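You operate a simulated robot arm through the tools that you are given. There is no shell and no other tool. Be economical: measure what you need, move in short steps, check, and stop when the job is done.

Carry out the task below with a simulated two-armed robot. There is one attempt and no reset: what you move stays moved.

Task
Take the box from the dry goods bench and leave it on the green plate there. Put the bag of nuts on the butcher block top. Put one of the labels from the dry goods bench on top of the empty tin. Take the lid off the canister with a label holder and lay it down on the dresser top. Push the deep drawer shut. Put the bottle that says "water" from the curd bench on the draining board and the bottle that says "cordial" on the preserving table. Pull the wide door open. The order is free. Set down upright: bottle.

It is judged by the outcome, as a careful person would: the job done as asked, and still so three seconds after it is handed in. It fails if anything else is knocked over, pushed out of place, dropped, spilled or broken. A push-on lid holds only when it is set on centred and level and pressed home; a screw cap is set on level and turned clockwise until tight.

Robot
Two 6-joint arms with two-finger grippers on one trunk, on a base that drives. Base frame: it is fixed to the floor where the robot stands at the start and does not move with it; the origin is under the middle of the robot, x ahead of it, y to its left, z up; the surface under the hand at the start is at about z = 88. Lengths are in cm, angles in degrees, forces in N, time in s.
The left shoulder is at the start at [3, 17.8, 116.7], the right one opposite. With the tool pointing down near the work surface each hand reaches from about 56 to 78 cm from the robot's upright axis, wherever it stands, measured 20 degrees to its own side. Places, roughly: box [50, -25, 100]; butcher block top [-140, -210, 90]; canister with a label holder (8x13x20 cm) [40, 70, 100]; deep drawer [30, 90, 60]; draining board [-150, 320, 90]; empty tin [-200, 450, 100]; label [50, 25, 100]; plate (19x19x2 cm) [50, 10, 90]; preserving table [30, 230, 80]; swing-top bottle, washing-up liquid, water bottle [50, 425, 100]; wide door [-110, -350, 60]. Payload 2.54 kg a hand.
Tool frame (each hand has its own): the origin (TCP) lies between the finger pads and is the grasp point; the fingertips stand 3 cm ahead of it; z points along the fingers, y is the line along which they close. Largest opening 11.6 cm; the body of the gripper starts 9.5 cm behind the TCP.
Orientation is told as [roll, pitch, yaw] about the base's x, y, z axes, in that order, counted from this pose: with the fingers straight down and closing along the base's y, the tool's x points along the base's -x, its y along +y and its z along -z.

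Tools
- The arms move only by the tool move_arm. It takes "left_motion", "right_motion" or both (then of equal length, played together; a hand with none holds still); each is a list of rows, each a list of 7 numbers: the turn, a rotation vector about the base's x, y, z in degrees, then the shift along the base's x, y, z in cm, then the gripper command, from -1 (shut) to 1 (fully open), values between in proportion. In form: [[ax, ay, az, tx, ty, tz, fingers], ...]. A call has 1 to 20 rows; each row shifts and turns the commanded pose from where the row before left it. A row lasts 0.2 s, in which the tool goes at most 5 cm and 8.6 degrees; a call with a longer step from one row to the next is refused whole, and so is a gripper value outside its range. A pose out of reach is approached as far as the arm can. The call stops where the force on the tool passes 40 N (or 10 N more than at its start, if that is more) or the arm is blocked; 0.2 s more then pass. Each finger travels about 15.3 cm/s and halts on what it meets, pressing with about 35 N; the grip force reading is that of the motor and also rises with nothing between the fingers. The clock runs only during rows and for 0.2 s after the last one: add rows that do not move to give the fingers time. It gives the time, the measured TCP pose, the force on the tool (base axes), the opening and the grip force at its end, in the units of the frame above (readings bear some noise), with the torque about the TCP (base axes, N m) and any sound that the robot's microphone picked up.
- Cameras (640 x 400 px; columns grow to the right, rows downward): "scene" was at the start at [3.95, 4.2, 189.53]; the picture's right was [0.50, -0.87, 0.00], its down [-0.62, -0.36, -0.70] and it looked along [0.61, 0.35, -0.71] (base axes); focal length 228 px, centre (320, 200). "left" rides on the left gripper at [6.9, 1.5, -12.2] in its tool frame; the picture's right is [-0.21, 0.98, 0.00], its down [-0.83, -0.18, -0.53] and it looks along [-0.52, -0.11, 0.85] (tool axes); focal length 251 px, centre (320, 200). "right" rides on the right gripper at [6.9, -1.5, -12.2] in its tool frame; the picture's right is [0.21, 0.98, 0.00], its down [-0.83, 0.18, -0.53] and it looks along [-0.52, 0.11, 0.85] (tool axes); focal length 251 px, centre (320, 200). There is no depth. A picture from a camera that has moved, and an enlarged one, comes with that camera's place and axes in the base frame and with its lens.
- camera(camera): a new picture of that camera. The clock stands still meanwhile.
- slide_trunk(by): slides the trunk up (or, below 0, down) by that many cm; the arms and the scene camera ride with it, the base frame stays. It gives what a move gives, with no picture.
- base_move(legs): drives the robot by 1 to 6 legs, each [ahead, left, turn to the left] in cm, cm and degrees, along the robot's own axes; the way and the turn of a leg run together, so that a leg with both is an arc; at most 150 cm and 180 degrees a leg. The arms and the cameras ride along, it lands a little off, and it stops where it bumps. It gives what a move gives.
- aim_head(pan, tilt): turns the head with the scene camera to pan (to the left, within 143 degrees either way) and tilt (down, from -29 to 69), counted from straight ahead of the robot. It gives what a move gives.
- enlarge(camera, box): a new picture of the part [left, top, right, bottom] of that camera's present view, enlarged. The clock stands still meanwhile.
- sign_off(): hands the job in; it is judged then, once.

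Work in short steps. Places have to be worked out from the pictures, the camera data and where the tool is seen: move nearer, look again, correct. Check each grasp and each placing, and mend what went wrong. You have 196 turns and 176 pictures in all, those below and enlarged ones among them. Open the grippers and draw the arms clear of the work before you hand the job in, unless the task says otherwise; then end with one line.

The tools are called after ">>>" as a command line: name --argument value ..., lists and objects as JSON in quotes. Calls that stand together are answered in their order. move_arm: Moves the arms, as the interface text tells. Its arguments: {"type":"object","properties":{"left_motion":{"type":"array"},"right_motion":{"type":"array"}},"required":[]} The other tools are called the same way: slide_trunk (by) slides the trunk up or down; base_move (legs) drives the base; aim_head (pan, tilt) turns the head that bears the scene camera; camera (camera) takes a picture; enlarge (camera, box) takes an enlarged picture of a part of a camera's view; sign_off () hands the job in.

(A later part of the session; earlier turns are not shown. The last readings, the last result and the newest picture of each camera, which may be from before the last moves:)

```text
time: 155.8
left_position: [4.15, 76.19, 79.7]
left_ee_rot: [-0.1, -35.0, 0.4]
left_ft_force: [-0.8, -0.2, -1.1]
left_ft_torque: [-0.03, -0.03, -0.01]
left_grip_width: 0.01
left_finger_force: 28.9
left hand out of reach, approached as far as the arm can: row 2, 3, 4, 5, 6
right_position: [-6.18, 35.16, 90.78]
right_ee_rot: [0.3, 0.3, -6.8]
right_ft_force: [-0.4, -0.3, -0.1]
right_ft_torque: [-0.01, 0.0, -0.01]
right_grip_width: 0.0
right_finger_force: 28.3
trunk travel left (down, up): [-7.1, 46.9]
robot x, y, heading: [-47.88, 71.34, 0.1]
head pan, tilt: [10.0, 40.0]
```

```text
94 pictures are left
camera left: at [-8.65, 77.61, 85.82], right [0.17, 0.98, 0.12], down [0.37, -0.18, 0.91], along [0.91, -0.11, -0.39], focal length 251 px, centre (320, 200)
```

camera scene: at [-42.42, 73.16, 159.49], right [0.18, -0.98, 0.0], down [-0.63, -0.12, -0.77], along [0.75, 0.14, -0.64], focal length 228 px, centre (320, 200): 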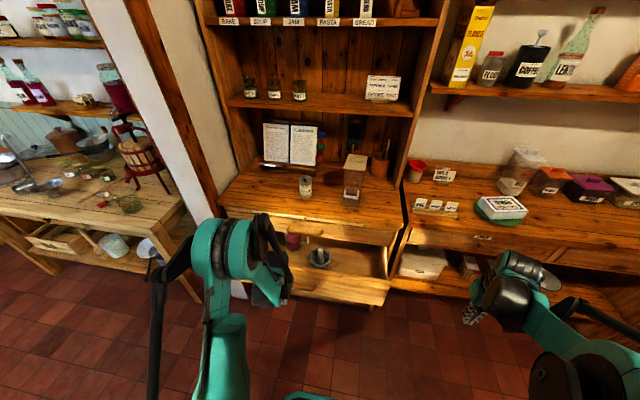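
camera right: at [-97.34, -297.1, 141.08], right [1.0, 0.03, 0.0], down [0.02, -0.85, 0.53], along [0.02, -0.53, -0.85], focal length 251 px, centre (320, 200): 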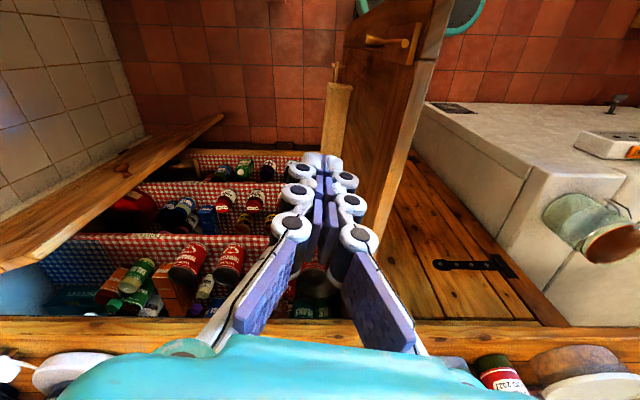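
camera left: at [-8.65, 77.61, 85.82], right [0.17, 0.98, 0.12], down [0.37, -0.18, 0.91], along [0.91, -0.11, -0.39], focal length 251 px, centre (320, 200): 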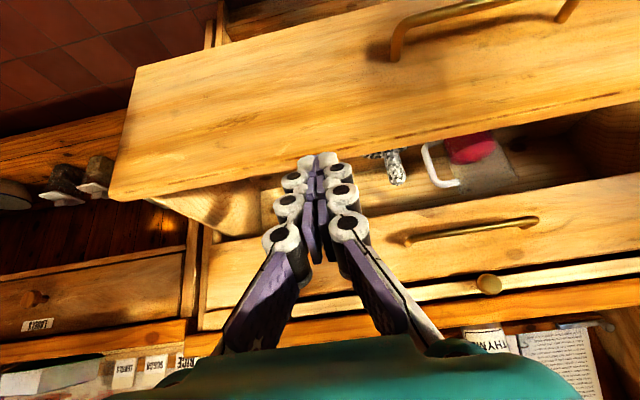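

The hand is near the front but too high. I back the base 9 cm, lower the trunk its last 7 cm, and reach lower.

>>> base_move --legs '[[-9, 0, 0]]'

>>> slide_trunk --by -7

>>> move_arm --left_motion '[[0, 0, 0, 1, 0, -2, -1], [0, 0, 0, 1, 0, -2, -1], [0, 0, 0, 1, 0, -1, -1]]'

>>> camera --camera "left"

```text
time: 156.9
left_position: [-5.59, 76.06, 79.74]
left_ee_rot: [-0.1, -35.1, 0.3]
left_ft_force: [-0.1, 0.2, 0.6]
left_ft_torque: [-0.03, 0.0, -0.02]
left_grip_width: 0.0
left_finger_force: 28.8
right_position: [-15.72, 35.12, 90.76]
right_ee_rot: [0.3, 0.2, -7.0]
right_ft_force: [-1.1, 1.3, -0.1]
right_ft_torque: [-0.02, -0.07, 0.01]
right_grip_width: 0.0
right_finger_force: 28.4
trunk travel left (down, up): [-7.1, 46.9]
robot x, y, heading: [-57.34, 71.91, 0.4]
head pan, tilt: [10.0, 40.0]
```

```text
time: 157.9
left_position: [-5.47, 76.17, 72.58]
left_ee_rot: [0.0, -34.9, 0.3]
left_ft_force: [-0.1, 0.3, 0.0]
left_ft_torque: [0.02, 0.01, 0.02]
left_grip_width: 0.0
left_finger_force: 28.5
right_position: [-15.6, 35.02, 83.73]
right_ee_rot: [0.4, 0.3, -7.0]
right_ft_force: [0.0, -0.2, -0.7]
right_ft_torque: [0.02, -0.05, 0.04]
right_grip_width: 0.0
right_finger_force: 28.3
trunk travel left (down, up): [-0.1, 53.9]
robot x, y, heading: [-57.36, 71.51, 0.3]
head pan, tilt: [10.0, 40.0]
```

```text
time: 158.8
left_position: [-1.12, 75.58, 69.31]
left_ee_rot: [-0.1, -34.7, 0.3]
left_ft_force: [-0.1, -0.6, -0.8]
left_ft_torque: [0.01, -0.01, 0.02]
left_grip_width: 0.01
left_finger_force: 28.8
left hand out of reach, approached as far as the arm can: row 1, 2
right_position: [-15.56, 35.05, 83.71]
right_ee_rot: [0.3, 0.3, -7.1]
right_ft_force: [1.1, 0.9, -0.2]
right_ft_torque: [0.0, 0.03, 0.0]
right_grip_width: 0.0
right_finger_force: 28.4
trunk travel left (down, up): [-0.1, 53.9]
robot x, y, heading: [-57.28, 71.56, -0.1]
head pan, tilt: [10.0, 40.0]
```

```text
93 pictures are left
camera left: at [-13.7, 77.05, 75.45], right [0.17, 0.98, 0.12], down [0.37, -0.18, 0.91], along [0.91, -0.11, -0.4], focal length 251 px, centre (320, 200)
```

left: 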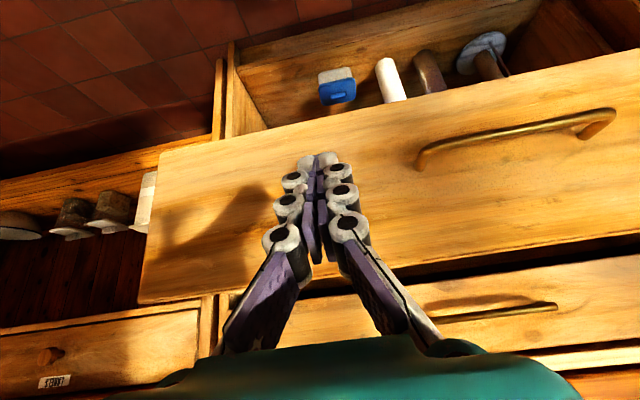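

The fingertips face the middle of the drawer front. I drive ahead 5 cm (still short of contact), then push slowly with the arm.

>>> base_move --legs '[[5, 0, 0]]'

>>> move_arm --left_motion '[[0, 0, 0, 0.8, 0, 0, -1], [0, 0, 0, 0.8, 0, 0, -1], [0, 0, 0, 0.8, 0, 0, -1], [0, 0, 0, 0.8, 0, 0, -1], [0, 0, 0, 0.8, 0, 0, -1], [0, 0, 0, 0.8, 0, 0, -1], [0, 0, 0, 0.8, 0, 0, -1], [0, 0, 0, 0.8, 0, 0, -1], [0, 0, 0, 0.8, 0, 0, -1], [0, 0, 0, 0.8, 0, 0, -1], [0, 0, 0, 0.8, 0, 0, -1], [0, 0, 0, 0.8, 0, 0, -1], [0, 0, 0, 0.8, 0, 0, -1], [0, 0, 0, 0.8, 0, 0, -1], [0, 0, 0, 0.8, 0, 0, -1], [0, 0, 0, 0.8, 0, 0, -1], [0, 0, 0, 0.8, 0, 0, -1], [0, 0, 0, 0.8, 0, 0, -1], [0, 0, 0, 0.8, 0, 0, -1], [0, 0, 0, 0.8, 0, 0, -1]]'

>>> camera --camera "left"

```text
time: 159.7
left_position: [4.1, 75.65, 69.23]
left_ee_rot: [-0.1, -34.7, 0.3]
left_ft_force: [0.9, -0.4, -0.5]
left_ft_torque: [-0.02, 0.02, 0.02]
left_grip_width: 0.0
left_finger_force: 28.7
right_position: [-10.38, 35.02, 83.66]
right_ee_rot: [0.2, 0.3, -7.1]
right_ft_force: [1.4, 0.5, 0.0]
right_ft_torque: [-0.03, 0.06, -0.01]
right_grip_width: 0.0
right_finger_force: 28.5
trunk travel left (down, up): [-0.1, 53.9]
robot x, y, heading: [-51.9, 71.08, 0.1]
head pan, tilt: [10.0, 40.0]
```

```text
time: 163.9
left_position: [20.25, 75.57, 69.22]
left_ee_rot: [0.0, -34.8, 0.2]
left_ft_force: [0.0, 0.2, -0.7]
left_ft_torque: [0.01, 0.0, 0.01]
left_grip_width: 0.0
left_finger_force: 28.4
right_position: [-10.44, 34.94, 83.73]
right_ee_rot: [0.3, 0.3, -7.1]
right_ft_force: [0.6, 0.6, 0.0]
right_ft_torque: [-0.01, -0.02, -0.01]
right_grip_width: 0.01
right_finger_force: 28.4
trunk travel left (down, up): [-0.1, 53.9]
robot x, y, heading: [-52.14, 71.38, -0.1]
head pan, tilt: [10.0, 40.0]
```

```text
92 pictures are left
camera left: at [7.52, 76.86, 75.4], right [0.17, 0.98, 0.12], down [0.37, -0.18, 0.91], along [0.91, -0.11, -0.4], focal length 251 px, centre (320, 200)
```

left: 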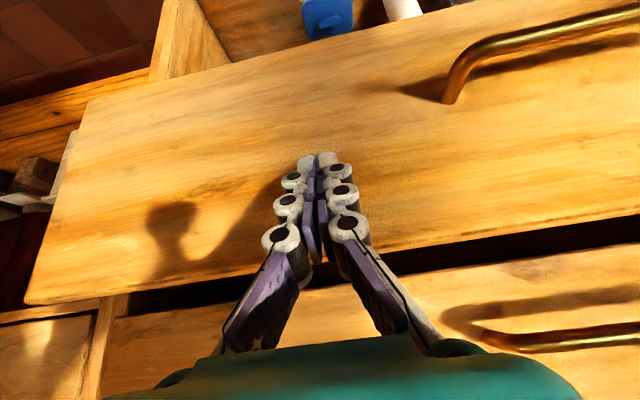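

Drawer nearly shut, low resistance. I push further until it stops.

>>> move_arm --left_motion '[[0, 0, 0, 0.6, 0, 0, -1], [0, 0, 0, 0.6, 0, 0, -1], [0, 0, 0, 0.6, 0, 0, -1], [0, 0, 0, 0.6, 0, 0, -1], [0, 0, 0, 0.6, 0, 0, -1], [0, 0, 0, 0.6, 0, 0, -1], [0, 0, 0, 0.6, 0, 0, -1], [0, 0, 0, 0.6, 0, 0, -1], [0, 0, 0, 0.6, 0, 0, -1], [0, 0, 0, 0.6, 0, 0, -1], [0, 0, 0, 0.6, 0, 0, -1], [0, 0, 0, 0.6, 0, 0, -1]]'

>>> camera --camera "left"

```text
time: 166.5
left_position: [27.34, 75.76, 69.15]
left_ee_rot: [0.0, -34.8, 0.0]
left_ft_force: [-0.3, 0.1, 0.5]
left_ft_torque: [0.0, -0.01, 0.01]
left_grip_width: 0.0
left_finger_force: 28.6
right_position: [-10.39, 35.03, 83.77]
right_ee_rot: [0.3, 0.3, -7.2]
right_ft_force: [-0.1, -0.3, -0.6]
right_ft_torque: [-0.01, 0.01, -0.03]
right_grip_width: 0.0
right_finger_force: 28.2
trunk travel left (down, up): [-0.1, 53.9]
robot x, y, heading: [-52.35, 71.98, 0.0]
head pan, tilt: [10.0, 40.0]
```

```text
91 pictures are left
camera left: at [14.72, 77.1, 75.43], right [0.17, 0.98, 0.12], down [0.37, -0.18, 0.91], along [0.91, -0.11, -0.4], focal length 251 px, centre (320, 200)
```

left: 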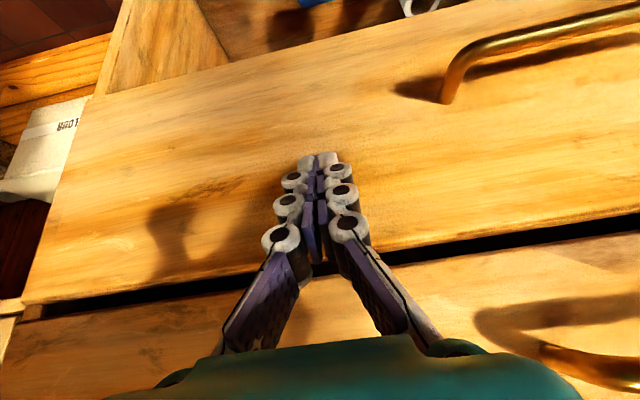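

Still free to move; I push a few cm more with the arm.

>>> move_arm --left_motion '[[0, 0, 0, 0.5, 0, 0, -1], [0, 0, 0, 0.5, 0, 0, -1], [0, 0, 0, 0.5, 0, 0, -1], [0, 0, 0, 0.5, 0, 0, -1], [0, 0, 0, 0.5, 0, 0, -1], [0, 0, 0, 0.5, 0, 0, -1], [0, 0, 0, 0.5, 0, 0, -1], [0, 0, 0, 0.5, 0, 0, -1], [0, 0, 0, 0.5, 0, 0, -1], [0, 0, 0, 0.5, 0, 0, -1]]'

>>> camera --camera "left"

```text
time: 167.0
left_position: [27.64, 75.64, 69.21]
left_ee_rot: [0.0, -34.1, 0.3]
left_ft_force: [-11.5, 0.7, 3.2]
left_ft_torque: [-0.01, 0.13, 0.01]
left_grip_width: 0.6
left_finger_force: 28.3
right_position: [-10.62, 34.89, 83.78]
right_ee_rot: [0.3, 0.3, -7.0]
right_ft_force: [-0.5, 0.0, 0.0]
right_ft_torque: [-0.01, 0.0, -0.01]
right_grip_width: 0.0
right_finger_force: 28.6
trunk travel left (down, up): [-0.1, 53.9]
robot x, y, heading: [-52.31, 71.84, 0.0]
head pan, tilt: [10.0, 40.0]
stopped in row 2 (left hand): the force on the tool passed its limit at 47 N (the readings are from after the stop); the commanded pose is now the measured one
```

```text
90 pictures are left
camera left: at [14.99, 77.06, 75.5], right [0.17, 0.98, 0.12], down [0.39, -0.18, 0.91], along [0.91, -0.11, -0.41], focal length 251 px, centre (320, 200)
```

left: 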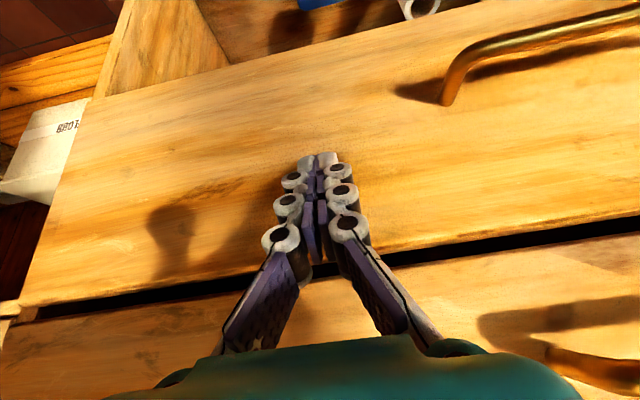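

It reached its stop (47 N), shut. I retract, raise the trunk, and turn the left hand down again, then verify the drawer and look at the canister.

>>> move_arm --left_motion '[[0, 0, 0, -4, 0, 0, -1], [0, 0, 0, -4, 0, 0, -1], [0, 0, 0, -4, 0, 0, 0], [0, 7, 0, -2, 0, 1, 0], [0, 7, 0, 0, 0, 2, 0], [0, 7, 0, 0, 0, 2, 0], [0, 7, 0, 0, 0, 2, 0], [0, 6.8, 0, 0, 0, 2, 0]]'

>>> slide_trunk --by 45

>>> aim_head --pan 20 --tilt 45

>>> camera --camera "scene"

```text
time: 168.8
left_position: [13.8, 75.65, 78.0]
left_ee_rot: [0.2, 0.8, 0.1]
left_ft_force: [0.2, -0.2, -0.1]
left_ft_torque: [-0.02, 0.0, -0.03]
left_grip_width: 5.81
left_finger_force: 0.0
right_position: [-10.54, 35.09, 83.66]
right_ee_rot: [0.3, 0.3, -7.0]
right_ft_force: [-0.1, -0.1, -0.2]
right_ft_torque: [0.01, 0.01, 0.02]
right_grip_width: 0.0
right_finger_force: 28.8
trunk travel left (down, up): [-0.1, 53.9]
robot x, y, heading: [-51.78, 71.41, -0.1]
head pan, tilt: [10.0, 40.0]
```

```text
refused: 45 is not a number from -40 to 40
```

```text
time: 169.6
left_position: [13.82, 75.69, 78.0]
left_ee_rot: [0.1, 0.6, 0.2]
left_ft_force: [-0.4, -0.3, -0.2]
left_ft_torque: [0.02, 0.0, 0.01]
left_grip_width: 5.77
left_finger_force: 0.0
right_position: [-10.59, 35.09, 83.71]
right_ee_rot: [0.2, 0.3, -7.1]
right_ft_force: [0.1, 0.0, 0.0]
right_ft_torque: [0.01, -0.01, -0.02]
right_grip_width: 0.0
right_finger_force: 29.0
trunk travel left (down, up): [-0.1, 53.9]
robot x, y, heading: [-52.21, 71.36, -0.1]
head pan, tilt: [20.0, 45.0]
```

```text
89 pictures are left
camera scene: at [-47.56, 74.43, 151.78], right [0.34, -0.94, 0.0], down [-0.66, -0.24, -0.71], along [0.66, 0.24, -0.71], focal length 228 px, centre (320, 200)
```

scene: 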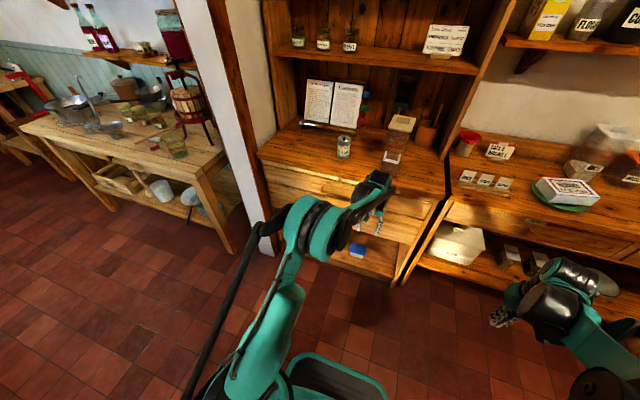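

The deep drawer is flush shut. I raise the trunk and left hand, then drive to put the canister in the left hand's range.

>>> slide_trunk --by 40

>>> move_arm --left_motion '[[0, 0, 0, -2, 2, 3, 0.5], [0, 0, 0, -2, 2, 3, 1], [0, 0, 0, 0, 2, 3, 1], [0, 0, 0, 0, 2, 3, 1]]'

>>> base_move --legs '[[26, -18, 0]]'

>>> camera --camera "left"

>>> camera --camera "scene"

```text
time: 173.4
left_position: [13.76, 75.62, 117.9]
left_ee_rot: [0.1, 0.6, 0.2]
left_ft_force: [0.1, 0.1, 0.0]
left_ft_torque: [0.01, -0.02, 0.03]
left_grip_width: 5.81
left_finger_force: 0.0
right_position: [-10.52, 35.01, 123.77]
right_ee_rot: [0.4, 0.3, -7.1]
right_ft_force: [0.3, -0.2, -0.3]
right_ft_torque: [-0.01, 0.01, -0.01]
right_grip_width: 0.0
right_finger_force: 28.3
trunk travel left (down, up): [-40.1, 13.9]
robot x, y, heading: [-52.29, 71.44, 0.3]
head pan, tilt: [20.0, 45.0]
```

```text
time: 174.4
left_position: [9.66, 83.82, 130.29]
left_ee_rot: [0.2, 0.7, 0.2]
left_ft_force: [-0.5, 1.1, -0.5]
left_ft_torque: [-0.05, 0.0, 0.01]
left_grip_width: 11.58
left_finger_force: 0.0
right_position: [-10.71, 35.06, 123.71]
right_ee_rot: [0.2, 0.2, -7.0]
right_ft_force: [-0.6, 0.4, 0.1]
right_ft_torque: [-0.02, -0.06, -0.03]
right_grip_width: 0.0
right_finger_force: 29.1
trunk travel left (down, up): [-40.1, 13.9]
robot x, y, heading: [-52.2, 71.41, 0.1]
head pan, tilt: [20.0, 45.0]
```

```text
time: 176.5
left_position: [35.31, 66.84, 130.26]
left_ee_rot: [0.1, 0.6, 0.9]
left_ft_force: [-0.5, 0.0, 0.2]
left_ft_torque: [-0.04, 0.01, 0.02]
left_grip_width: 11.56
left_finger_force: 0.1
right_position: [15.61, 17.9, 123.78]
right_ee_rot: [0.4, 0.3, -6.4]
right_ft_force: [0.5, -0.2, -0.1]
right_ft_torque: [0.0, 0.01, -0.01]
right_grip_width: 0.0
right_finger_force: 29.0
trunk travel left (down, up): [-40.1, 13.9]
robot x, y, heading: [-26.63, 54.15, 0.8]
head pan, tilt: [20.0, 45.0]
```

```text
88 pictures are left
camera left: at [28.6, 68.14, 142.55], right [0.2, 0.98, 0.0], down [0.83, -0.17, 0.52], along [0.51, -0.1, -0.85], focal length 251 px, centre (320, 200)
```

left: 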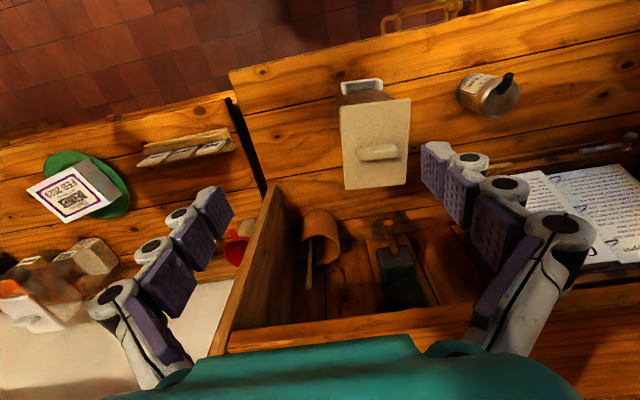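

```text
87 pictures are left
camera scene: at [-21.88, 56.81, 191.77], right [0.36, -0.93, 0.0], down [-0.66, -0.25, -0.71], along [0.66, 0.25, -0.71], focal length 228 px, centre (320, 200)
```

scene: 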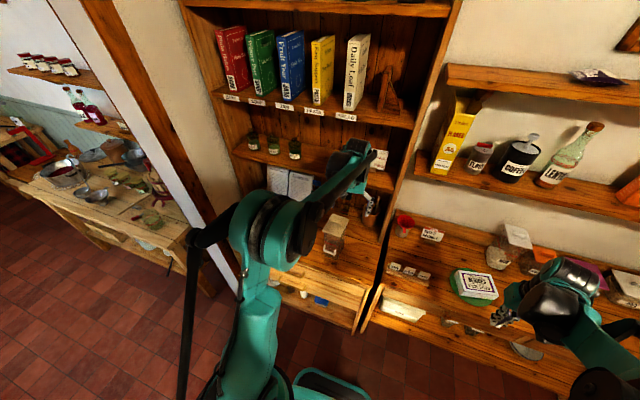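

The lid (about 8×13 cm) is centred near [42,73.6,108] with a bar handle running along y at about [42.3,73.8,110]. I turn the left gripper 90° over it to close across the bar.

>>> move_arm --left_motion '[[0, 0, 8.1, 0.6, 0.6, 0, 0.5], [0, 0, 8.1, 0.6, 0.6, 0, 0.5], [0, 0, 8.1, 0.6, 0.6, 0, 0.5], [0, 0, 8.1, 0.6, 0.6, 0, 0.5], [0, 0, 8.1, 0.6, 0.6, 0, 0.5], [0, 0, 8.1, 0.6, 0.6, 0, 0.5], [0, 0, 8.1, 0.6, 0.6, 0, 0.5], [0, 0, 8.1, 0.6, 0.6, 0, 0.5], [0, 0, 8.1, 0.6, 0.6, 0, 0.5], [0, 0, 8.1, 0.6, 0.6, 0, 0.5], [0, 0, 8.1, 0.6, 0.6, 0, 0.5]]'

>>> camera --camera "left"

```text
time: 178.9
left_position: [41.86, 73.39, 130.06]
left_ee_rot: [0.1, 0.6, 90.2]
left_ft_force: [0.3, 0.7, -0.1]
left_ft_torque: [0.0, 0.01, -0.03]
left_grip_width: 8.72
left_finger_force: 0.0
right_position: [15.54, 17.71, 123.68]
right_ee_rot: [0.3, 0.3, -6.4]
right_ft_force: [0.6, 0.7, -0.3]
right_ft_torque: [0.02, 0.01, 0.0]
right_grip_width: 0.0
right_finger_force: 28.5
trunk travel left (down, up): [-40.1, 13.9]
robot x, y, heading: [-26.71, 54.11, 0.8]
head pan, tilt: [20.0, 45.0]
```

```text
86 pictures are left
camera left: at [40.45, 66.57, 142.44], right [-0.98, 0.21, 0.0], down [0.18, 0.83, 0.52], along [0.11, 0.51, -0.85], focal length 251 px, centre (320, 200)
```

left: 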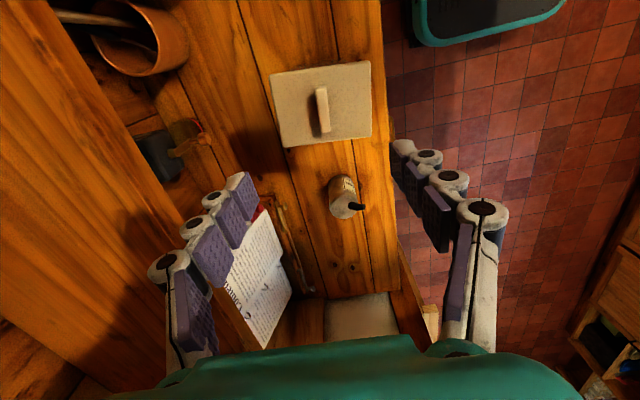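

Two views agree: lid top z≈109.5, bar centre [41.4,73.0]. I descend to just above it and check.

>>> move_arm --left_motion '[[0, 0, 0, -0.4, -0.3, -4, 0], [0, 0, 0, 0, 0, -4, -0.2], [0, 0, 0, 0, 0, -3.5, -0.2]]'

>>> camera --camera "left"

```text
time: 179.7
left_position: [41.37, 73.0, 118.3]
left_ee_rot: [0.1, 0.6, 90.1]
left_ft_force: [0.3, 0.1, -0.2]
left_ft_torque: [-0.02, 0.02, -0.01]
left_grip_width: 4.64
left_finger_force: 0.1
right_position: [15.66, 17.87, 123.71]
right_ee_rot: [0.3, 0.3, -6.4]
right_ft_force: [0.8, 1.1, -0.1]
right_ft_torque: [0.0, 0.03, 0.02]
right_grip_width: 0.02
right_finger_force: 28.3
trunk travel left (down, up): [-40.1, 13.9]
robot x, y, heading: [-25.87, 53.62, 0.7]
head pan, tilt: [20.0, 45.0]
```

```text
85 pictures are left
camera left: at [39.86, 66.19, 130.65], right [-0.98, 0.21, 0.0], down [0.18, 0.83, 0.52], along [0.11, 0.51, -0.85], focal length 251 px, centre (320, 200)
```

left: 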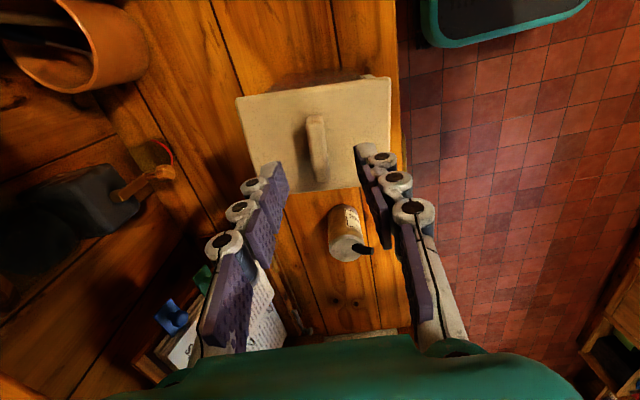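

Bar top at [41.5,73.1,110.7], aligned under the fingers. I lower 5.6 cm and close on the bar.

>>> move_arm --left_motion '[[0, 0, 0, 0.1, 0.1, -3, -0.2], [0, 0, 0, 0, 0, -1.6, -0.2], [0, 0, 0, 0, 0, -0.9, -0.2], [0, 0, 0, 0, 0, 0, -0.6], [0, 0, 0, 0, 0, 0, -1], [0, 0, 0, 0, 0, 0, -1]]'

>>> camera --camera "left"

```text
time: 180.4
left_position: [41.44, 73.42, 113.93]
left_ee_rot: [-0.1, 0.5, 90.0]
left_ft_force: [-7.1, 2.9, 28.8]
left_ft_torque: [-0.74, 0.2, -0.28]
left_grip_width: 1.17
left_finger_force: 35.0
right_position: [15.43, 17.91, 123.84]
right_ee_rot: [0.4, 0.3, -6.3]
right_ft_force: [-0.5, -1.1, -0.1]
right_ft_torque: [0.02, -0.01, -0.02]
right_grip_width: 0.0
right_finger_force: 28.3
trunk travel left (down, up): [-40.1, 13.9]
robot x, y, heading: [-26.32, 53.83, 1.0]
head pan, tilt: [20.0, 45.0]
stopped in row 3 (left hand): the force on the tool passed its limit at 53 N (the readings are from after the stop); the commanded pose is now the measured one
```

```text
84 pictures are left
camera left: at [39.83, 66.51, 126.28], right [-0.98, 0.21, 0.0], down [0.18, 0.83, 0.53], along [0.12, 0.51, -0.85], focal length 251 px, centre (320, 200)
```

left: 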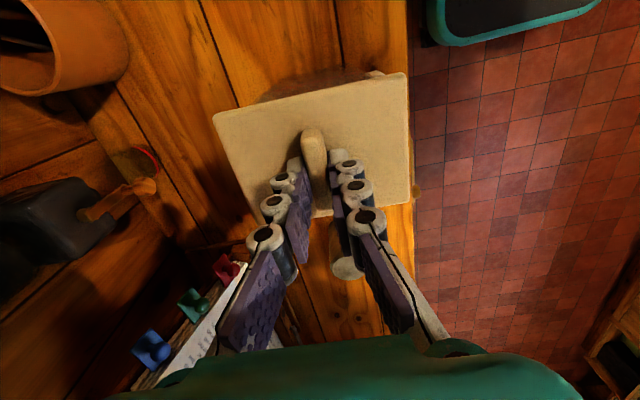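

The tips touched the lid and the fingers hold the 1.2 cm bar. I relieve the pressure, grip fully and lift slowly.

>>> move_arm --left_motion '[[0, 0, 0, 0, 0, 0.4, -1], [0, 0, 0, 0, 0, 0, -1], [0, 0, 0, 0, 0, 0.5, -1], [0, 0, 0, 0, 0, 0.5, -1], [0, 0, 0, 0, 0, 0.6, -1], [0, 0, 0, 0, 0, 0.8, -1]]'

>>> camera --camera "left"

>>> camera --camera "scene"

```text
time: 181.8
left_position: [41.61, 73.3, 116.51]
left_ee_rot: [-0.1, 0.5, 90.0]
left_ft_force: [0.4, -0.3, -0.6]
left_ft_torque: [0.01, 0.04, 0.02]
left_grip_width: 1.14
left_finger_force: 35.0
right_position: [15.65, 17.84, 123.7]
right_ee_rot: [0.3, 0.3, -6.4]
right_ft_force: [-0.8, -0.1, -0.3]
right_ft_torque: [0.06, -0.01, 0.01]
right_grip_width: 0.0
right_finger_force: 29.0
trunk travel left (down, up): [-40.1, 13.9]
robot x, y, heading: [-26.5, 53.84, 0.7]
head pan, tilt: [20.0, 45.0]
heard: snap
```

```text
83 pictures are left
camera left: at [40.06, 66.47, 128.81], right [-0.98, 0.21, 0.0], down [0.18, 0.83, 0.53], along [0.12, 0.51, -0.85], focal length 251 px, centre (320, 200)
```

left: 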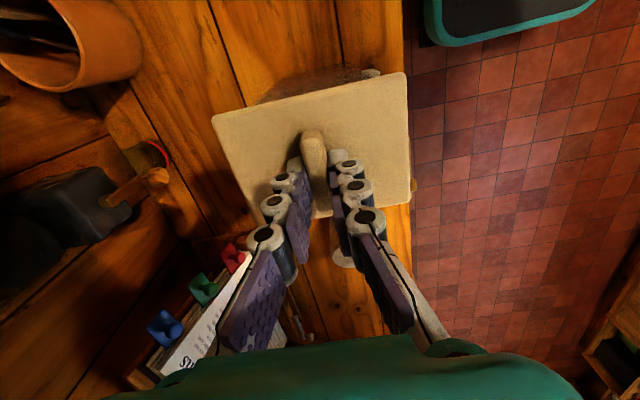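

```text
82 pictures are left
camera scene: at [-21.87, 56.81, 191.77], right [0.36, -0.93, 0.0], down [-0.66, -0.25, -0.71], along [0.66, 0.25, -0.71], focal length 228 px, centre (320, 200)
```

scene: 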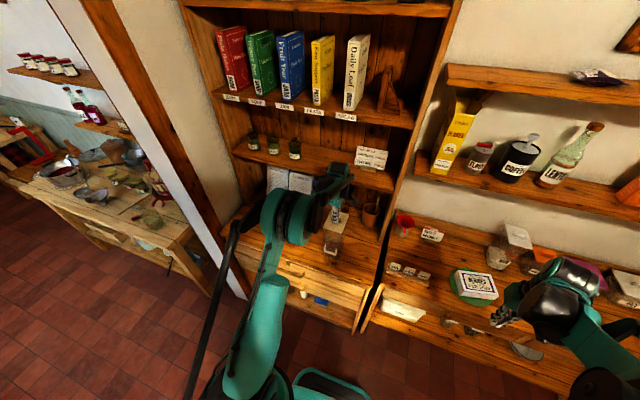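

A snap – the lid came off. I lift it clear, move it to the free spot between the canister and the jar (about [41,86]) and lower it near the top.

>>> move_arm --left_motion '[[0, 0, 0, 0, 0, 3, -1], [0, 0, 0, 0, 0, 4, -1], [0, 0, 0, 0, 3, 1, -1], [0, 0, 0, 0, 4, 0, -1], [0, 0, 0, 0, 4, 0, -1], [0, 0, 0, -0.5, 2, 0, -1], [0, 0, 0, 0, 0, -3, -1], [0, 0, 0, 0, 0, -4, -1], [0, 0, 0, 0, 0, -4, -1], [0, 0, 0, 0, 0, -4, -1], [0, 0, 0, 0, 0, -4, -1]]'

>>> camera --camera "left"

```text
time: 184.2
left_position: [41.38, 86.56, 105.05]
left_ee_rot: [0.0, 0.5, 89.8]
left_ft_force: [0.3, -0.4, -1.0]
left_ft_torque: [0.02, -0.01, 0.02]
left_grip_width: 1.19
left_finger_force: 35.1
right_position: [15.73, 17.91, 123.67]
right_ee_rot: [0.2, 0.3, -6.5]
right_ft_force: [0.3, 0.2, 0.3]
right_ft_torque: [0.04, -0.03, 0.03]
right_grip_width: 0.01
right_finger_force: 28.8
trunk travel left (down, up): [-40.1, 13.9]
robot x, y, heading: [-26.26, 53.78, 0.9]
head pan, tilt: [20.0, 45.0]
```

```text
81 pictures are left
camera left: at [39.76, 79.63, 117.41], right [-0.98, 0.21, 0.0], down [0.18, 0.83, 0.53], along [0.11, 0.51, -0.85], focal length 251 px, centre (320, 200)
```

left: 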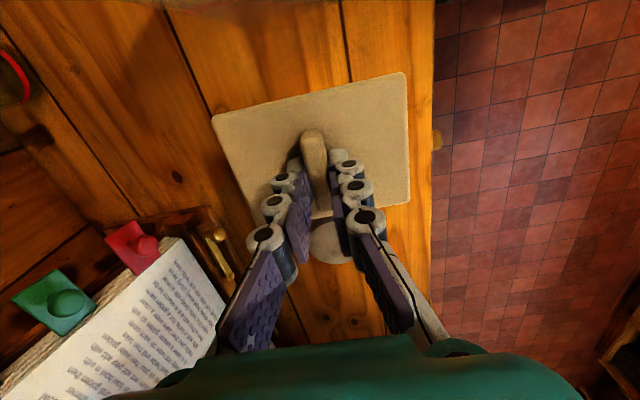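

The wrist camera would pass close to the canister, so I shift 1.8 cm further left, then lower to contact.

>>> move_arm --left_motion '[[0, 0, 0, 0, 1.8, -2, -1], [0, 0, 0, 0, 0, -4, -1], [0, 0, 0, 0, 0, -3, -1], [0, 0, 0, 0, 0, -1.5, -1], [0, 0, 0, 0, 0, -0.8, -1], [0, 0, 0, 0, 0, -0.6, -1], [0, 0, 0, 0, 0, -0.5, -1], [0, 0, 0, 0, 0, -0.5, -1]]'

>>> camera --camera "left"

```text
time: 185.6
left_position: [41.17, 88.19, 94.34]
left_ee_rot: [-0.3, 0.5, 90.0]
left_ft_force: [-6.2, -3.3, 27.0]
left_ft_torque: [-0.21, 0.22, -0.02]
left_grip_width: 1.17
left_finger_force: 34.7
right_position: [15.41, 17.81, 123.83]
right_ee_rot: [0.3, 0.2, -6.3]
right_ft_force: [1.2, -0.1, -0.5]
right_ft_torque: [0.0, 0.0, -0.03]
right_grip_width: 0.03
right_finger_force: 28.4
trunk travel left (down, up): [-40.1, 13.9]
robot x, y, heading: [-26.35, 53.85, 0.8]
head pan, tilt: [20.0, 45.0]
stopped in row 6 (left hand): the force on the tool passed its limit at 48 N (the readings are from after the stop); the commanded pose is now the measured one
```

```text
80 pictures are left
camera left: at [39.62, 81.35, 106.69], right [-0.98, 0.21, -0.01], down [0.18, 0.83, 0.53], along [0.12, 0.51, -0.85], focal length 251 px, centre (320, 200)
```

left: 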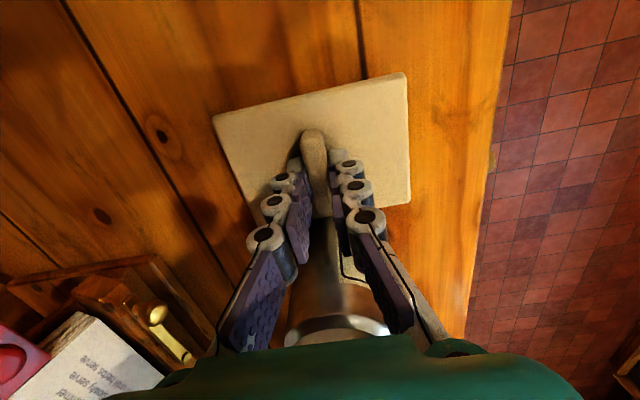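

Contact. I relieve, open and rise straight up.

>>> move_arm --left_motion '[[0, 0, 0, 0, 0, 0.3, -1], [0, 0, 0, 0, 0, 0, -0.6], [0, 0, 0, 0, 0, 0, -0.4], [0, 0, 0, 0, 0, 0, -0.4], [0, 0, 0, 0, 0, 2, -0.4], [0, 0, 0, 0, 0, 4, -0.4], [0, 0, 0, 0, 0, 4, -0.4], [0, 0, 0, 0, 0, 4, -0.4], [0, 0, 0, -1, -2, 4, 0], [0, 0, 0, -1, -2, 4, 0]]'

>>> camera --camera "left"

```text
time: 187.8
left_position: [38.87, 84.35, 116.19]
left_ee_rot: [-0.4, 0.4, 90.0]
left_ft_force: [0.8, 0.2, 1.6]
left_ft_torque: [0.02, 0.01, -0.02]
left_grip_width: 5.81
left_finger_force: 0.0
right_position: [15.53, 17.65, 123.68]
right_ee_rot: [0.3, 0.4, -6.3]
right_ft_force: [0.0, -0.3, 0.4]
right_ft_torque: [-0.02, -0.03, 0.03]
right_grip_width: 0.0
right_finger_force: 28.3
trunk travel left (down, up): [-40.1, 13.9]
robot x, y, heading: [-26.52, 53.77, 0.6]
head pan, tilt: [20.0, 45.0]
```

```text
79 pictures are left
camera left: at [37.3, 77.41, 128.47], right [-0.98, 0.21, -0.01], down [0.18, 0.83, 0.53], along [0.12, 0.52, -0.85], focal length 251 px, centre (320, 200)
```

left: 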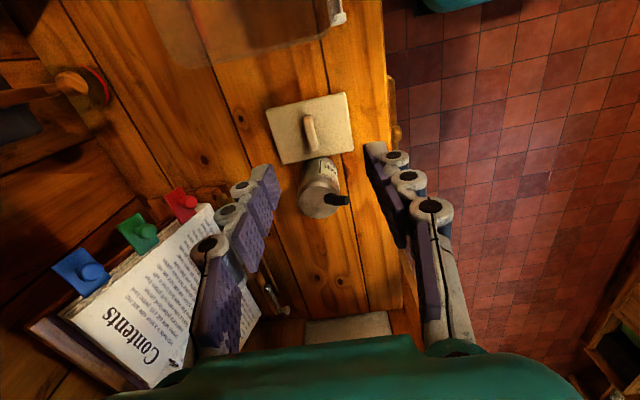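

Lid lies on the dresser, canister and jar undisturbed. Next a label from the rack at about [41,35]: I bring the right hand above it, turned to close across the card faces.

>>> move_arm --right_motion '[[0, 0, -8.4, 2.3, 1.6, 0, 0], [0, 0, -8.4, 2.3, 1.6, 0, 0], [0, 0, -8.4, 2.3, 1.6, 0, 0], [0, 0, -8.4, 2.3, 1.6, 0, 0], [0, 0, -8.4, 2.3, 1.6, -1, 0], [0, 0, -8.4, 2.3, 1.6, -1, 0], [0, 0, -8.4, 2.3, 1.6, -1, 0], [0, 0, -8.4, 2.3, 1.6, -1, 0], [0, 0, -8.4, 2.3, 1.6, -1, 0], [0, 0, -8.4, 2.3, 1.6, -1, 0]]'

>>> camera --camera "right"

>>> enlarge --camera "scene" --box '[340, 190, 540, 330]'

```text
time: 189.9
left_position: [39.16, 84.35, 115.94]
left_ee_rot: [-0.4, 0.5, 89.9]
left_ft_force: [0.7, 0.4, -0.4]
left_ft_torque: [0.0, 0.03, -0.02]
left_grip_width: 5.79
left_finger_force: 0.0
right_position: [38.64, 34.26, 117.86]
right_ee_rot: [0.3, 0.3, -90.5]
right_ft_force: [0.3, -0.5, 0.2]
right_ft_torque: [-0.01, 0.0, 0.02]
right_grip_width: 5.78
right_finger_force: 0.1
trunk travel left (down, up): [-40.1, 13.9]
robot x, y, heading: [-26.46, 53.59, 0.7]
head pan, tilt: [20.0, 45.0]
```

```text
78 pictures are left
camera right: at [37.18, 41.17, 130.12], right [0.98, 0.21, 0.0], down [0.17, -0.83, 0.53], along [0.11, -0.52, -0.85], focal length 251 px, centre (320, 200)
```

right: 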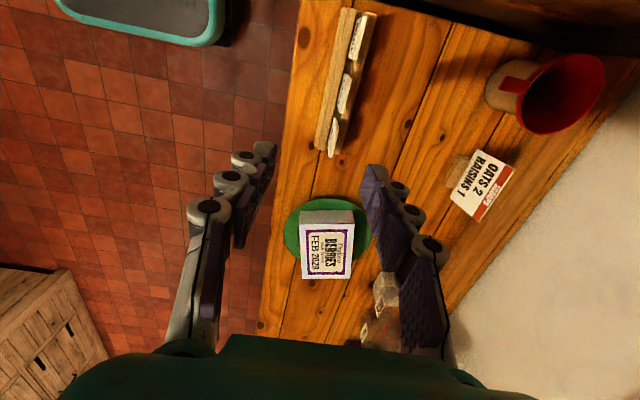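

```text
2.86 times, centred on (440, 260) of scene
camera zoom: at [-21.65, 56.9, 191.76], right [0.36, -0.93, 0.0], down [-0.66, -0.25, -0.71], along [0.66, 0.25, -0.71], focal length 650 px, centre (-23, 29)
```

zoom: 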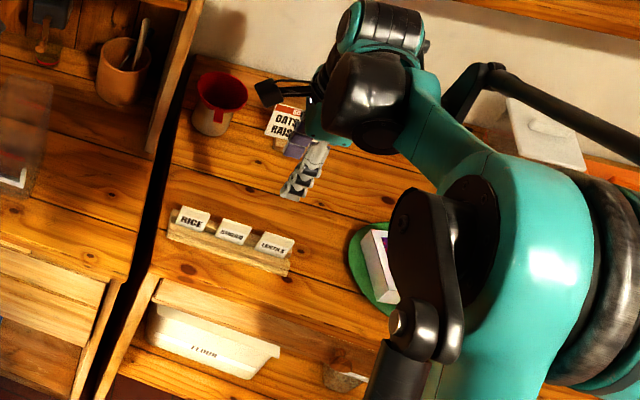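

I enlarge the rack from the wrist camera.

>>> enlarge --camera "right" --box '[290, 0, 400, 170]'

```text
2.35 times, centred on (345, 85) of right
camera zoom: at [37.18, 41.17, 130.12], right [0.98, 0.21, 0.0], down [0.17, -0.83, 0.53], along [0.11, -0.52, -0.85], focal length 592 px, centre (261, 471)
```

zoom: 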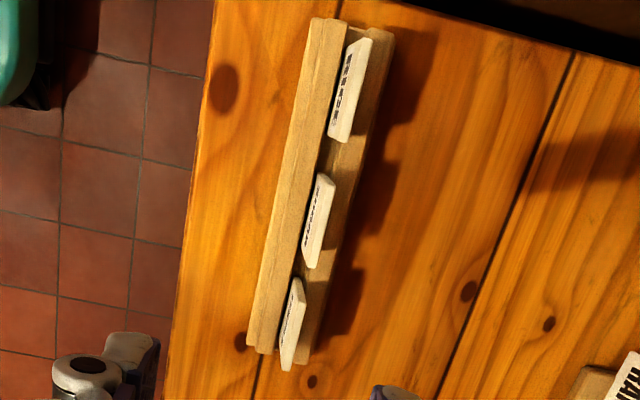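

Labels stand in the rack at x≈41.9, y≈42.6/35.8/29.6, tops near z 95. I go above the nearest end one (y 29.6).

>>> move_arm --right_motion '[[0, 0, 0, 1.6, -2.2, -3.5, -0.3], [0, 0, 0, 1.6, -2.3, -3.5, -0.3], [0, 0, 0, 0, 0, -4, -0.4], [0, 0, 0, 0, 0, -2, -0.4]]'

>>> camera --camera "right"

```text
time: 190.9
left_position: [39.08, 84.47, 116.02]
left_ee_rot: [-0.4, 0.5, 90.0]
left_ft_force: [0.1, 0.6, -0.6]
left_ft_torque: [0.01, 0.0, 0.02]
left_grip_width: 5.78
left_finger_force: 0.0
right_position: [42.03, 29.42, 104.75]
right_ee_rot: [0.2, 0.3, -90.3]
right_ft_force: [0.1, 0.3, -0.5]
right_ft_torque: [0.02, 0.02, -0.01]
right_grip_width: 3.49
right_finger_force: 0.0
trunk travel left (down, up): [-40.1, 13.9]
robot x, y, heading: [-25.95, 53.94, 0.6]
head pan, tilt: [20.0, 45.0]
```

```text
75 pictures are left
camera right: at [40.54, 36.28, 117.11], right [0.98, 0.21, 0.0], down [0.17, -0.83, 0.53], along [0.11, -0.52, -0.85], focal length 251 px, centre (320, 200)
```

right: 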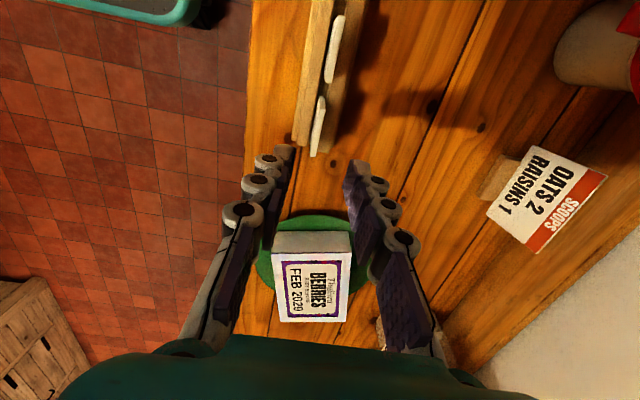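

Aligned: label at [41.8,29.9]. I lower to z 95 and close.

>>> move_arm --right_motion '[[0, 0, 0, -0.2, 0.4, -4, -0.4], [0, 0, 0, 0, 0, -3.5, -0.4], [0, 0, 0, 0, 0, -1.9, -0.4], [0, 0, 0, 0, 0, 0, -0.8], [0, 0, 0, 0, 0, 0, -1], [0, 0, 0, 0, 0, 0, -1]]'

>>> camera --camera "right"

```text
time: 192.3
left_position: [39.04, 84.48, 116.12]
left_ee_rot: [-0.3, 0.4, 90.0]
left_ft_force: [-0.7, 0.1, -0.6]
left_ft_torque: [-0.01, 0.01, 0.02]
left_grip_width: 5.81
left_finger_force: 0.2
right_position: [41.75, 29.77, 95.45]
right_ee_rot: [0.2, 0.4, -90.4]
right_ft_force: [-0.4, -0.2, -0.4]
right_ft_torque: [0.01, -0.02, -0.02]
right_grip_width: 0.63
right_finger_force: 33.3
trunk travel left (down, up): [-40.1, 13.9]
robot x, y, heading: [-26.26, 53.82, 0.8]
head pan, tilt: [20.0, 45.0]
```

```text
74 pictures are left
camera right: at [40.16, 36.75, 107.68], right [0.98, 0.21, 0.01], down [0.17, -0.83, 0.53], along [0.12, -0.52, -0.85], focal length 251 px, centre (320, 200)
```

right: 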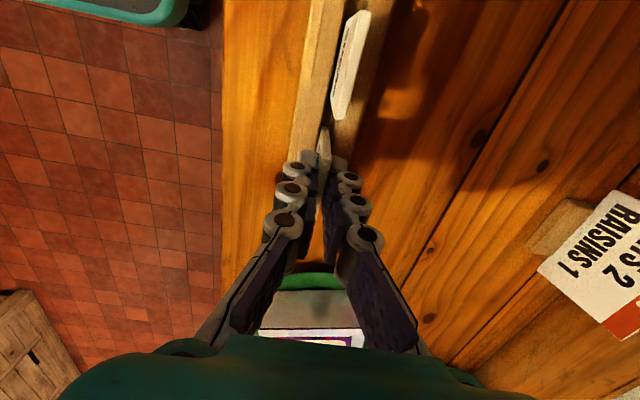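

Gripped at 0.63 cm. I lift it straight out slowly and check.

>>> move_arm --right_motion '[[0, 0, 0, 0, 0, 1, -1], [0, 0, 0, 0, 0, 1.5, -1], [0, 0, 0, 0, 0, 2.5, -1], [0, 0, 0, 0, 0, 4, -1], [0, 0, 0, 0, 0, 4, -1], [0, 0, 0, -2, 0, 4, -1], [0, 0, 0, -3, 0, 3, -1]]'

>>> camera --camera "right"

>>> enlarge --camera "scene" --box '[340, 170, 540, 310]'

```text
time: 193.9
left_position: [38.88, 84.42, 116.1]
left_ee_rot: [-0.3, 0.5, 90.1]
left_ft_force: [0.1, 0.3, 0.7]
left_ft_torque: [0.02, -0.01, 0.0]
left_grip_width: 5.78
left_finger_force: 0.0
right_position: [36.57, 29.48, 115.4]
right_ee_rot: [0.3, 0.2, -90.3]
right_ft_force: [-0.2, -0.3, 0.2]
right_ft_torque: [0.0, 0.0, 0.01]
right_grip_width: 0.59
right_finger_force: 33.6
trunk travel left (down, up): [-40.1, 13.9]
robot x, y, heading: [-26.54, 53.64, 0.9]
head pan, tilt: [20.0, 45.0]
```

```text
73 pictures are left
camera right: at [34.99, 36.42, 127.78], right [0.98, 0.21, 0.01], down [0.17, -0.83, 0.53], along [0.12, -0.52, -0.85], focal length 251 px, centre (320, 200)
```

right: 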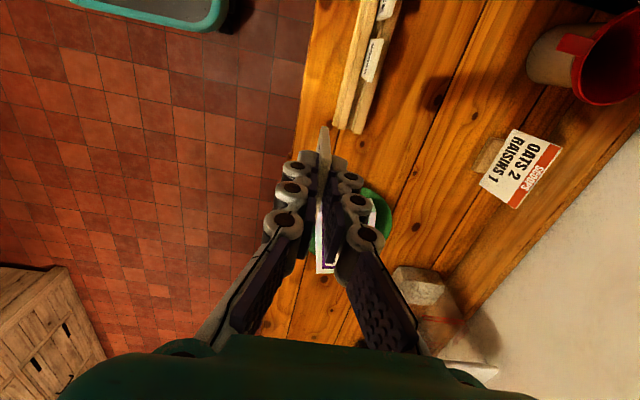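

```text
2.86 times, centred on (440, 240) of scene
camera zoom: at [-22.12, 56.86, 191.78], right [0.36, -0.93, 0.0], down [-0.66, -0.25, -0.71], along [0.66, 0.25, -0.71], focal length 650 px, centre (-23, 86)
```

zoom: 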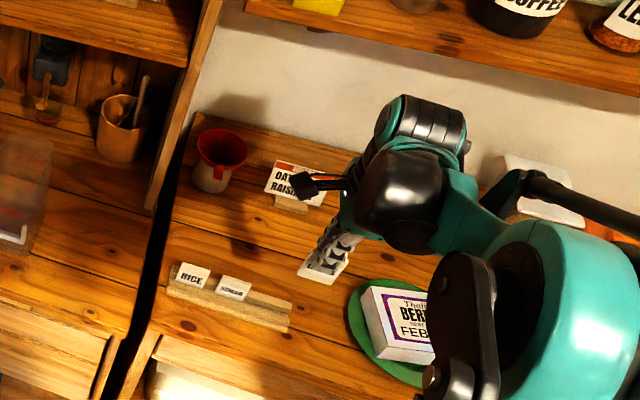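

Label held. I back off from the bench and look along +y toward the other room part for the route.

>>> base_move --legs '[[-40, 0, 0]]'

>>> aim_head --pan 80 --tilt 20

>>> camera --camera "scene"

>>> aim_head --pan 125 --tilt 20

>>> camera --camera "scene"

```text
time: 196.4
left_position: [-1.07, 83.82, 115.92]
left_ee_rot: [-0.4, 0.6, 90.1]
left_ft_force: [0.5, 0.3, 0.4]
left_ft_torque: [0.0, -0.03, -0.01]
left_grip_width: 5.8
left_finger_force: 0.1
right_position: [-3.26, 28.93, 115.38]
right_ee_rot: [0.3, 0.2, -90.3]
right_ft_force: [0.7, 0.8, -0.4]
right_ft_torque: [-0.01, -0.01, 0.0]
right_grip_width: 0.6
right_finger_force: 32.8
trunk travel left (down, up): [-40.1, 13.9]
robot x, y, heading: [-66.47, 52.77, 0.9]
head pan, tilt: [20.0, 45.0]
```

```text
time: 197.8
left_position: [-0.9, 83.79, 116.04]
left_ee_rot: [-0.3, 0.5, 90.2]
left_ft_force: [0.0, -0.4, -0.5]
left_ft_torque: [-0.03, 0.02, 0.02]
left_grip_width: 5.81
left_finger_force: 0.1
right_position: [-3.36, 28.87, 115.38]
right_ee_rot: [0.3, 0.3, -90.3]
right_ft_force: [-0.3, 0.3, 0.1]
right_ft_torque: [-0.01, 0.01, -0.03]
right_grip_width: 0.61
right_finger_force: 33.5
trunk travel left (down, up): [-40.1, 13.9]
robot x, y, heading: [-66.35, 53.46, 0.9]
head pan, tilt: [80.0, 20.0]
```

```text
71 pictures are left
camera scene: at [-68.07, 62.52, 195.64], right [0.99, -0.16, 0.0], down [-0.05, -0.34, -0.94], along [0.15, 0.93, -0.34], focal length 228 px, centre (320, 200)
```

scene: 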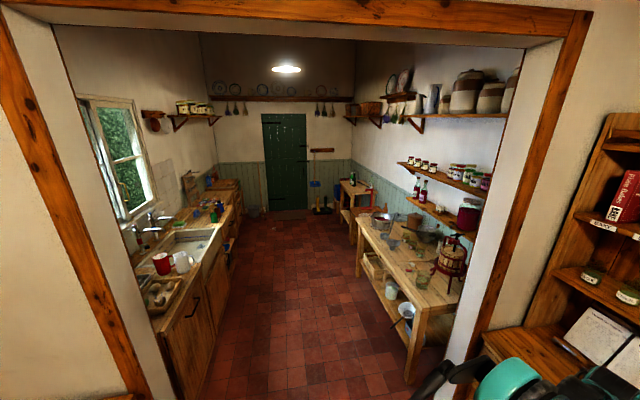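

```text
time: 198.9
left_position: [-1.04, 83.82, 116.02]
left_ee_rot: [-0.4, 0.5, 90.1]
left_ft_force: [0.4, -0.7, 0.1]
left_ft_torque: [0.0, 0.0, 0.0]
left_grip_width: 5.81
left_finger_force: 0.1
right_position: [-3.41, 28.91, 115.47]
right_ee_rot: [0.3, 0.3, -90.3]
right_ft_force: [-0.2, -0.4, -0.9]
right_ft_torque: [-0.01, -0.06, 0.01]
right_grip_width: 0.6
right_finger_force: 32.7
trunk travel left (down, up): [-40.1, 13.9]
robot x, y, heading: [-66.34, 53.19, 1.0]
head pan, tilt: [125.0, 20.0]
```

```text
70 pictures are left
camera scene: at [-75.01, 60.88, 195.64], right [0.81, 0.59, 0.0], down [0.2, -0.28, -0.94], along [-0.55, 0.76, -0.34], focal length 228 px, centre (320, 200)
```

scene: 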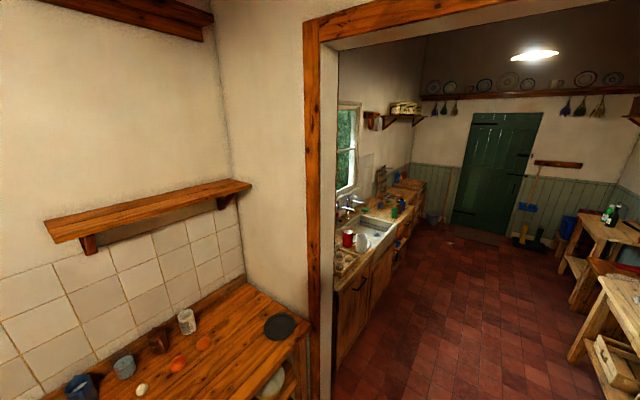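

A wide doorway leads to the other room: sink counter on the left, preserving table on the right, curd bench farther. I turn left and drive in to about y 330, then look around.

>>> base_move --legs '[[0, 0, 89], [140, 0, 0], [120, 0, 0]]'

>>> aim_head --pan 50 --tilt 30

>>> camera --camera "scene"

>>> aim_head --pan -50 --tilt 30

>>> camera --camera "scene"

```text
time: 215.0
left_position: [-103.41, 371.09, 115.97]
left_ee_rot: [-0.3, 0.5, -179.4]
left_ft_force: [0.3, -0.2, -0.3]
left_ft_torque: [0.01, 0.0, -0.02]
left_grip_width: 5.81
left_finger_force: 0.1
right_position: [-48.6, 369.41, 115.23]
right_ee_rot: [0.2, 0.2, 0.2]
right_ft_force: [0.5, -1.0, -0.2]
right_ft_torque: [-0.01, -0.01, -0.01]
right_grip_width: 0.6
right_finger_force: 33.3
trunk travel left (down, up): [-40.1, 13.9]
robot x, y, heading: [-72.46, 306.11, 91.5]
head pan, tilt: [125.0, 20.0]
```

```text
time: 216.4
left_position: [-103.42, 371.1, 116.03]
left_ee_rot: [-0.3, 0.5, -179.4]
left_ft_force: [0.5, -0.5, -0.5]
left_ft_torque: [-0.01, -0.02, -0.01]
left_grip_width: 5.82
left_finger_force: 0.0
right_position: [-48.55, 369.41, 115.38]
right_ee_rot: [0.2, 0.2, 0.3]
right_ft_force: [0.8, -0.1, -0.1]
right_ft_torque: [-0.01, 0.01, 0.01]
right_grip_width: 0.55
right_finger_force: 32.8
trunk travel left (down, up): [-40.1, 13.9]
robot x, y, heading: [-72.31, 306.02, 91.5]
head pan, tilt: [50.0, 30.0]
```

```text
69 pictures are left
camera scene: at [-79.33, 308.77, 194.04], right [0.62, 0.78, 0.0], down [0.39, -0.31, -0.87], along [-0.68, 0.54, -0.5], focal length 228 px, centre (320, 200)
```

scene: 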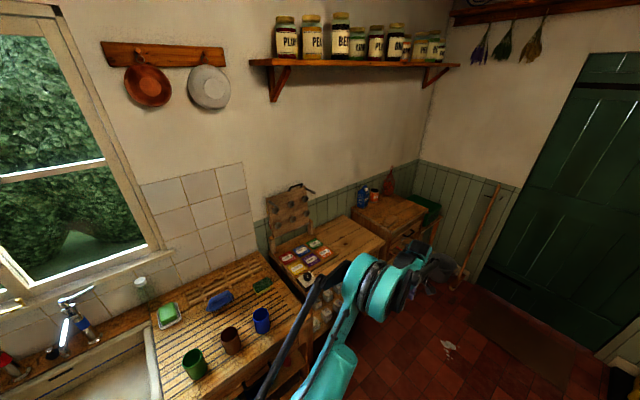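

```text
time: 218.2
left_position: [-103.4, 371.19, 116.04]
left_ee_rot: [-0.3, 0.5, -179.4]
left_ft_force: [-0.6, 1.3, 0.6]
left_ft_torque: [0.02, 0.02, 0.04]
left_grip_width: 5.78
left_finger_force: 0.0
right_position: [-48.59, 369.47, 115.32]
right_ee_rot: [0.3, 0.4, 0.2]
right_ft_force: [0.4, 0.9, -1.0]
right_ft_torque: [0.02, 0.02, 0.0]
right_grip_width: 0.59
right_finger_force: 33.3
trunk travel left (down, up): [-40.1, 13.9]
robot x, y, heading: [-72.3, 305.81, 91.4]
head pan, tilt: [-50.0, 30.0]
```

```text
68 pictures are left
camera scene: at [-65.47, 309.13, 194.03], right [0.66, -0.75, 0.0], down [-0.37, -0.33, -0.87], along [0.65, 0.57, -0.5], focal length 228 px, centre (320, 200)
```

scene: 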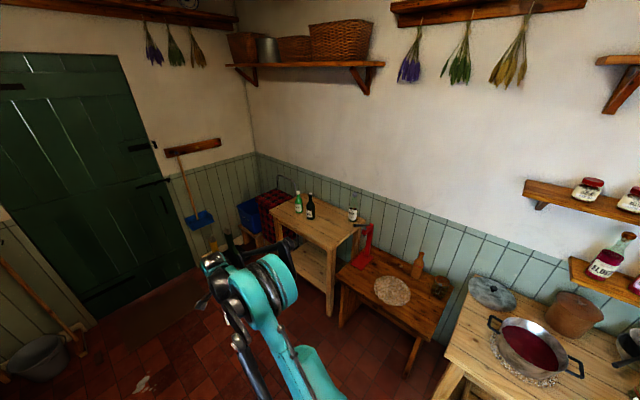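

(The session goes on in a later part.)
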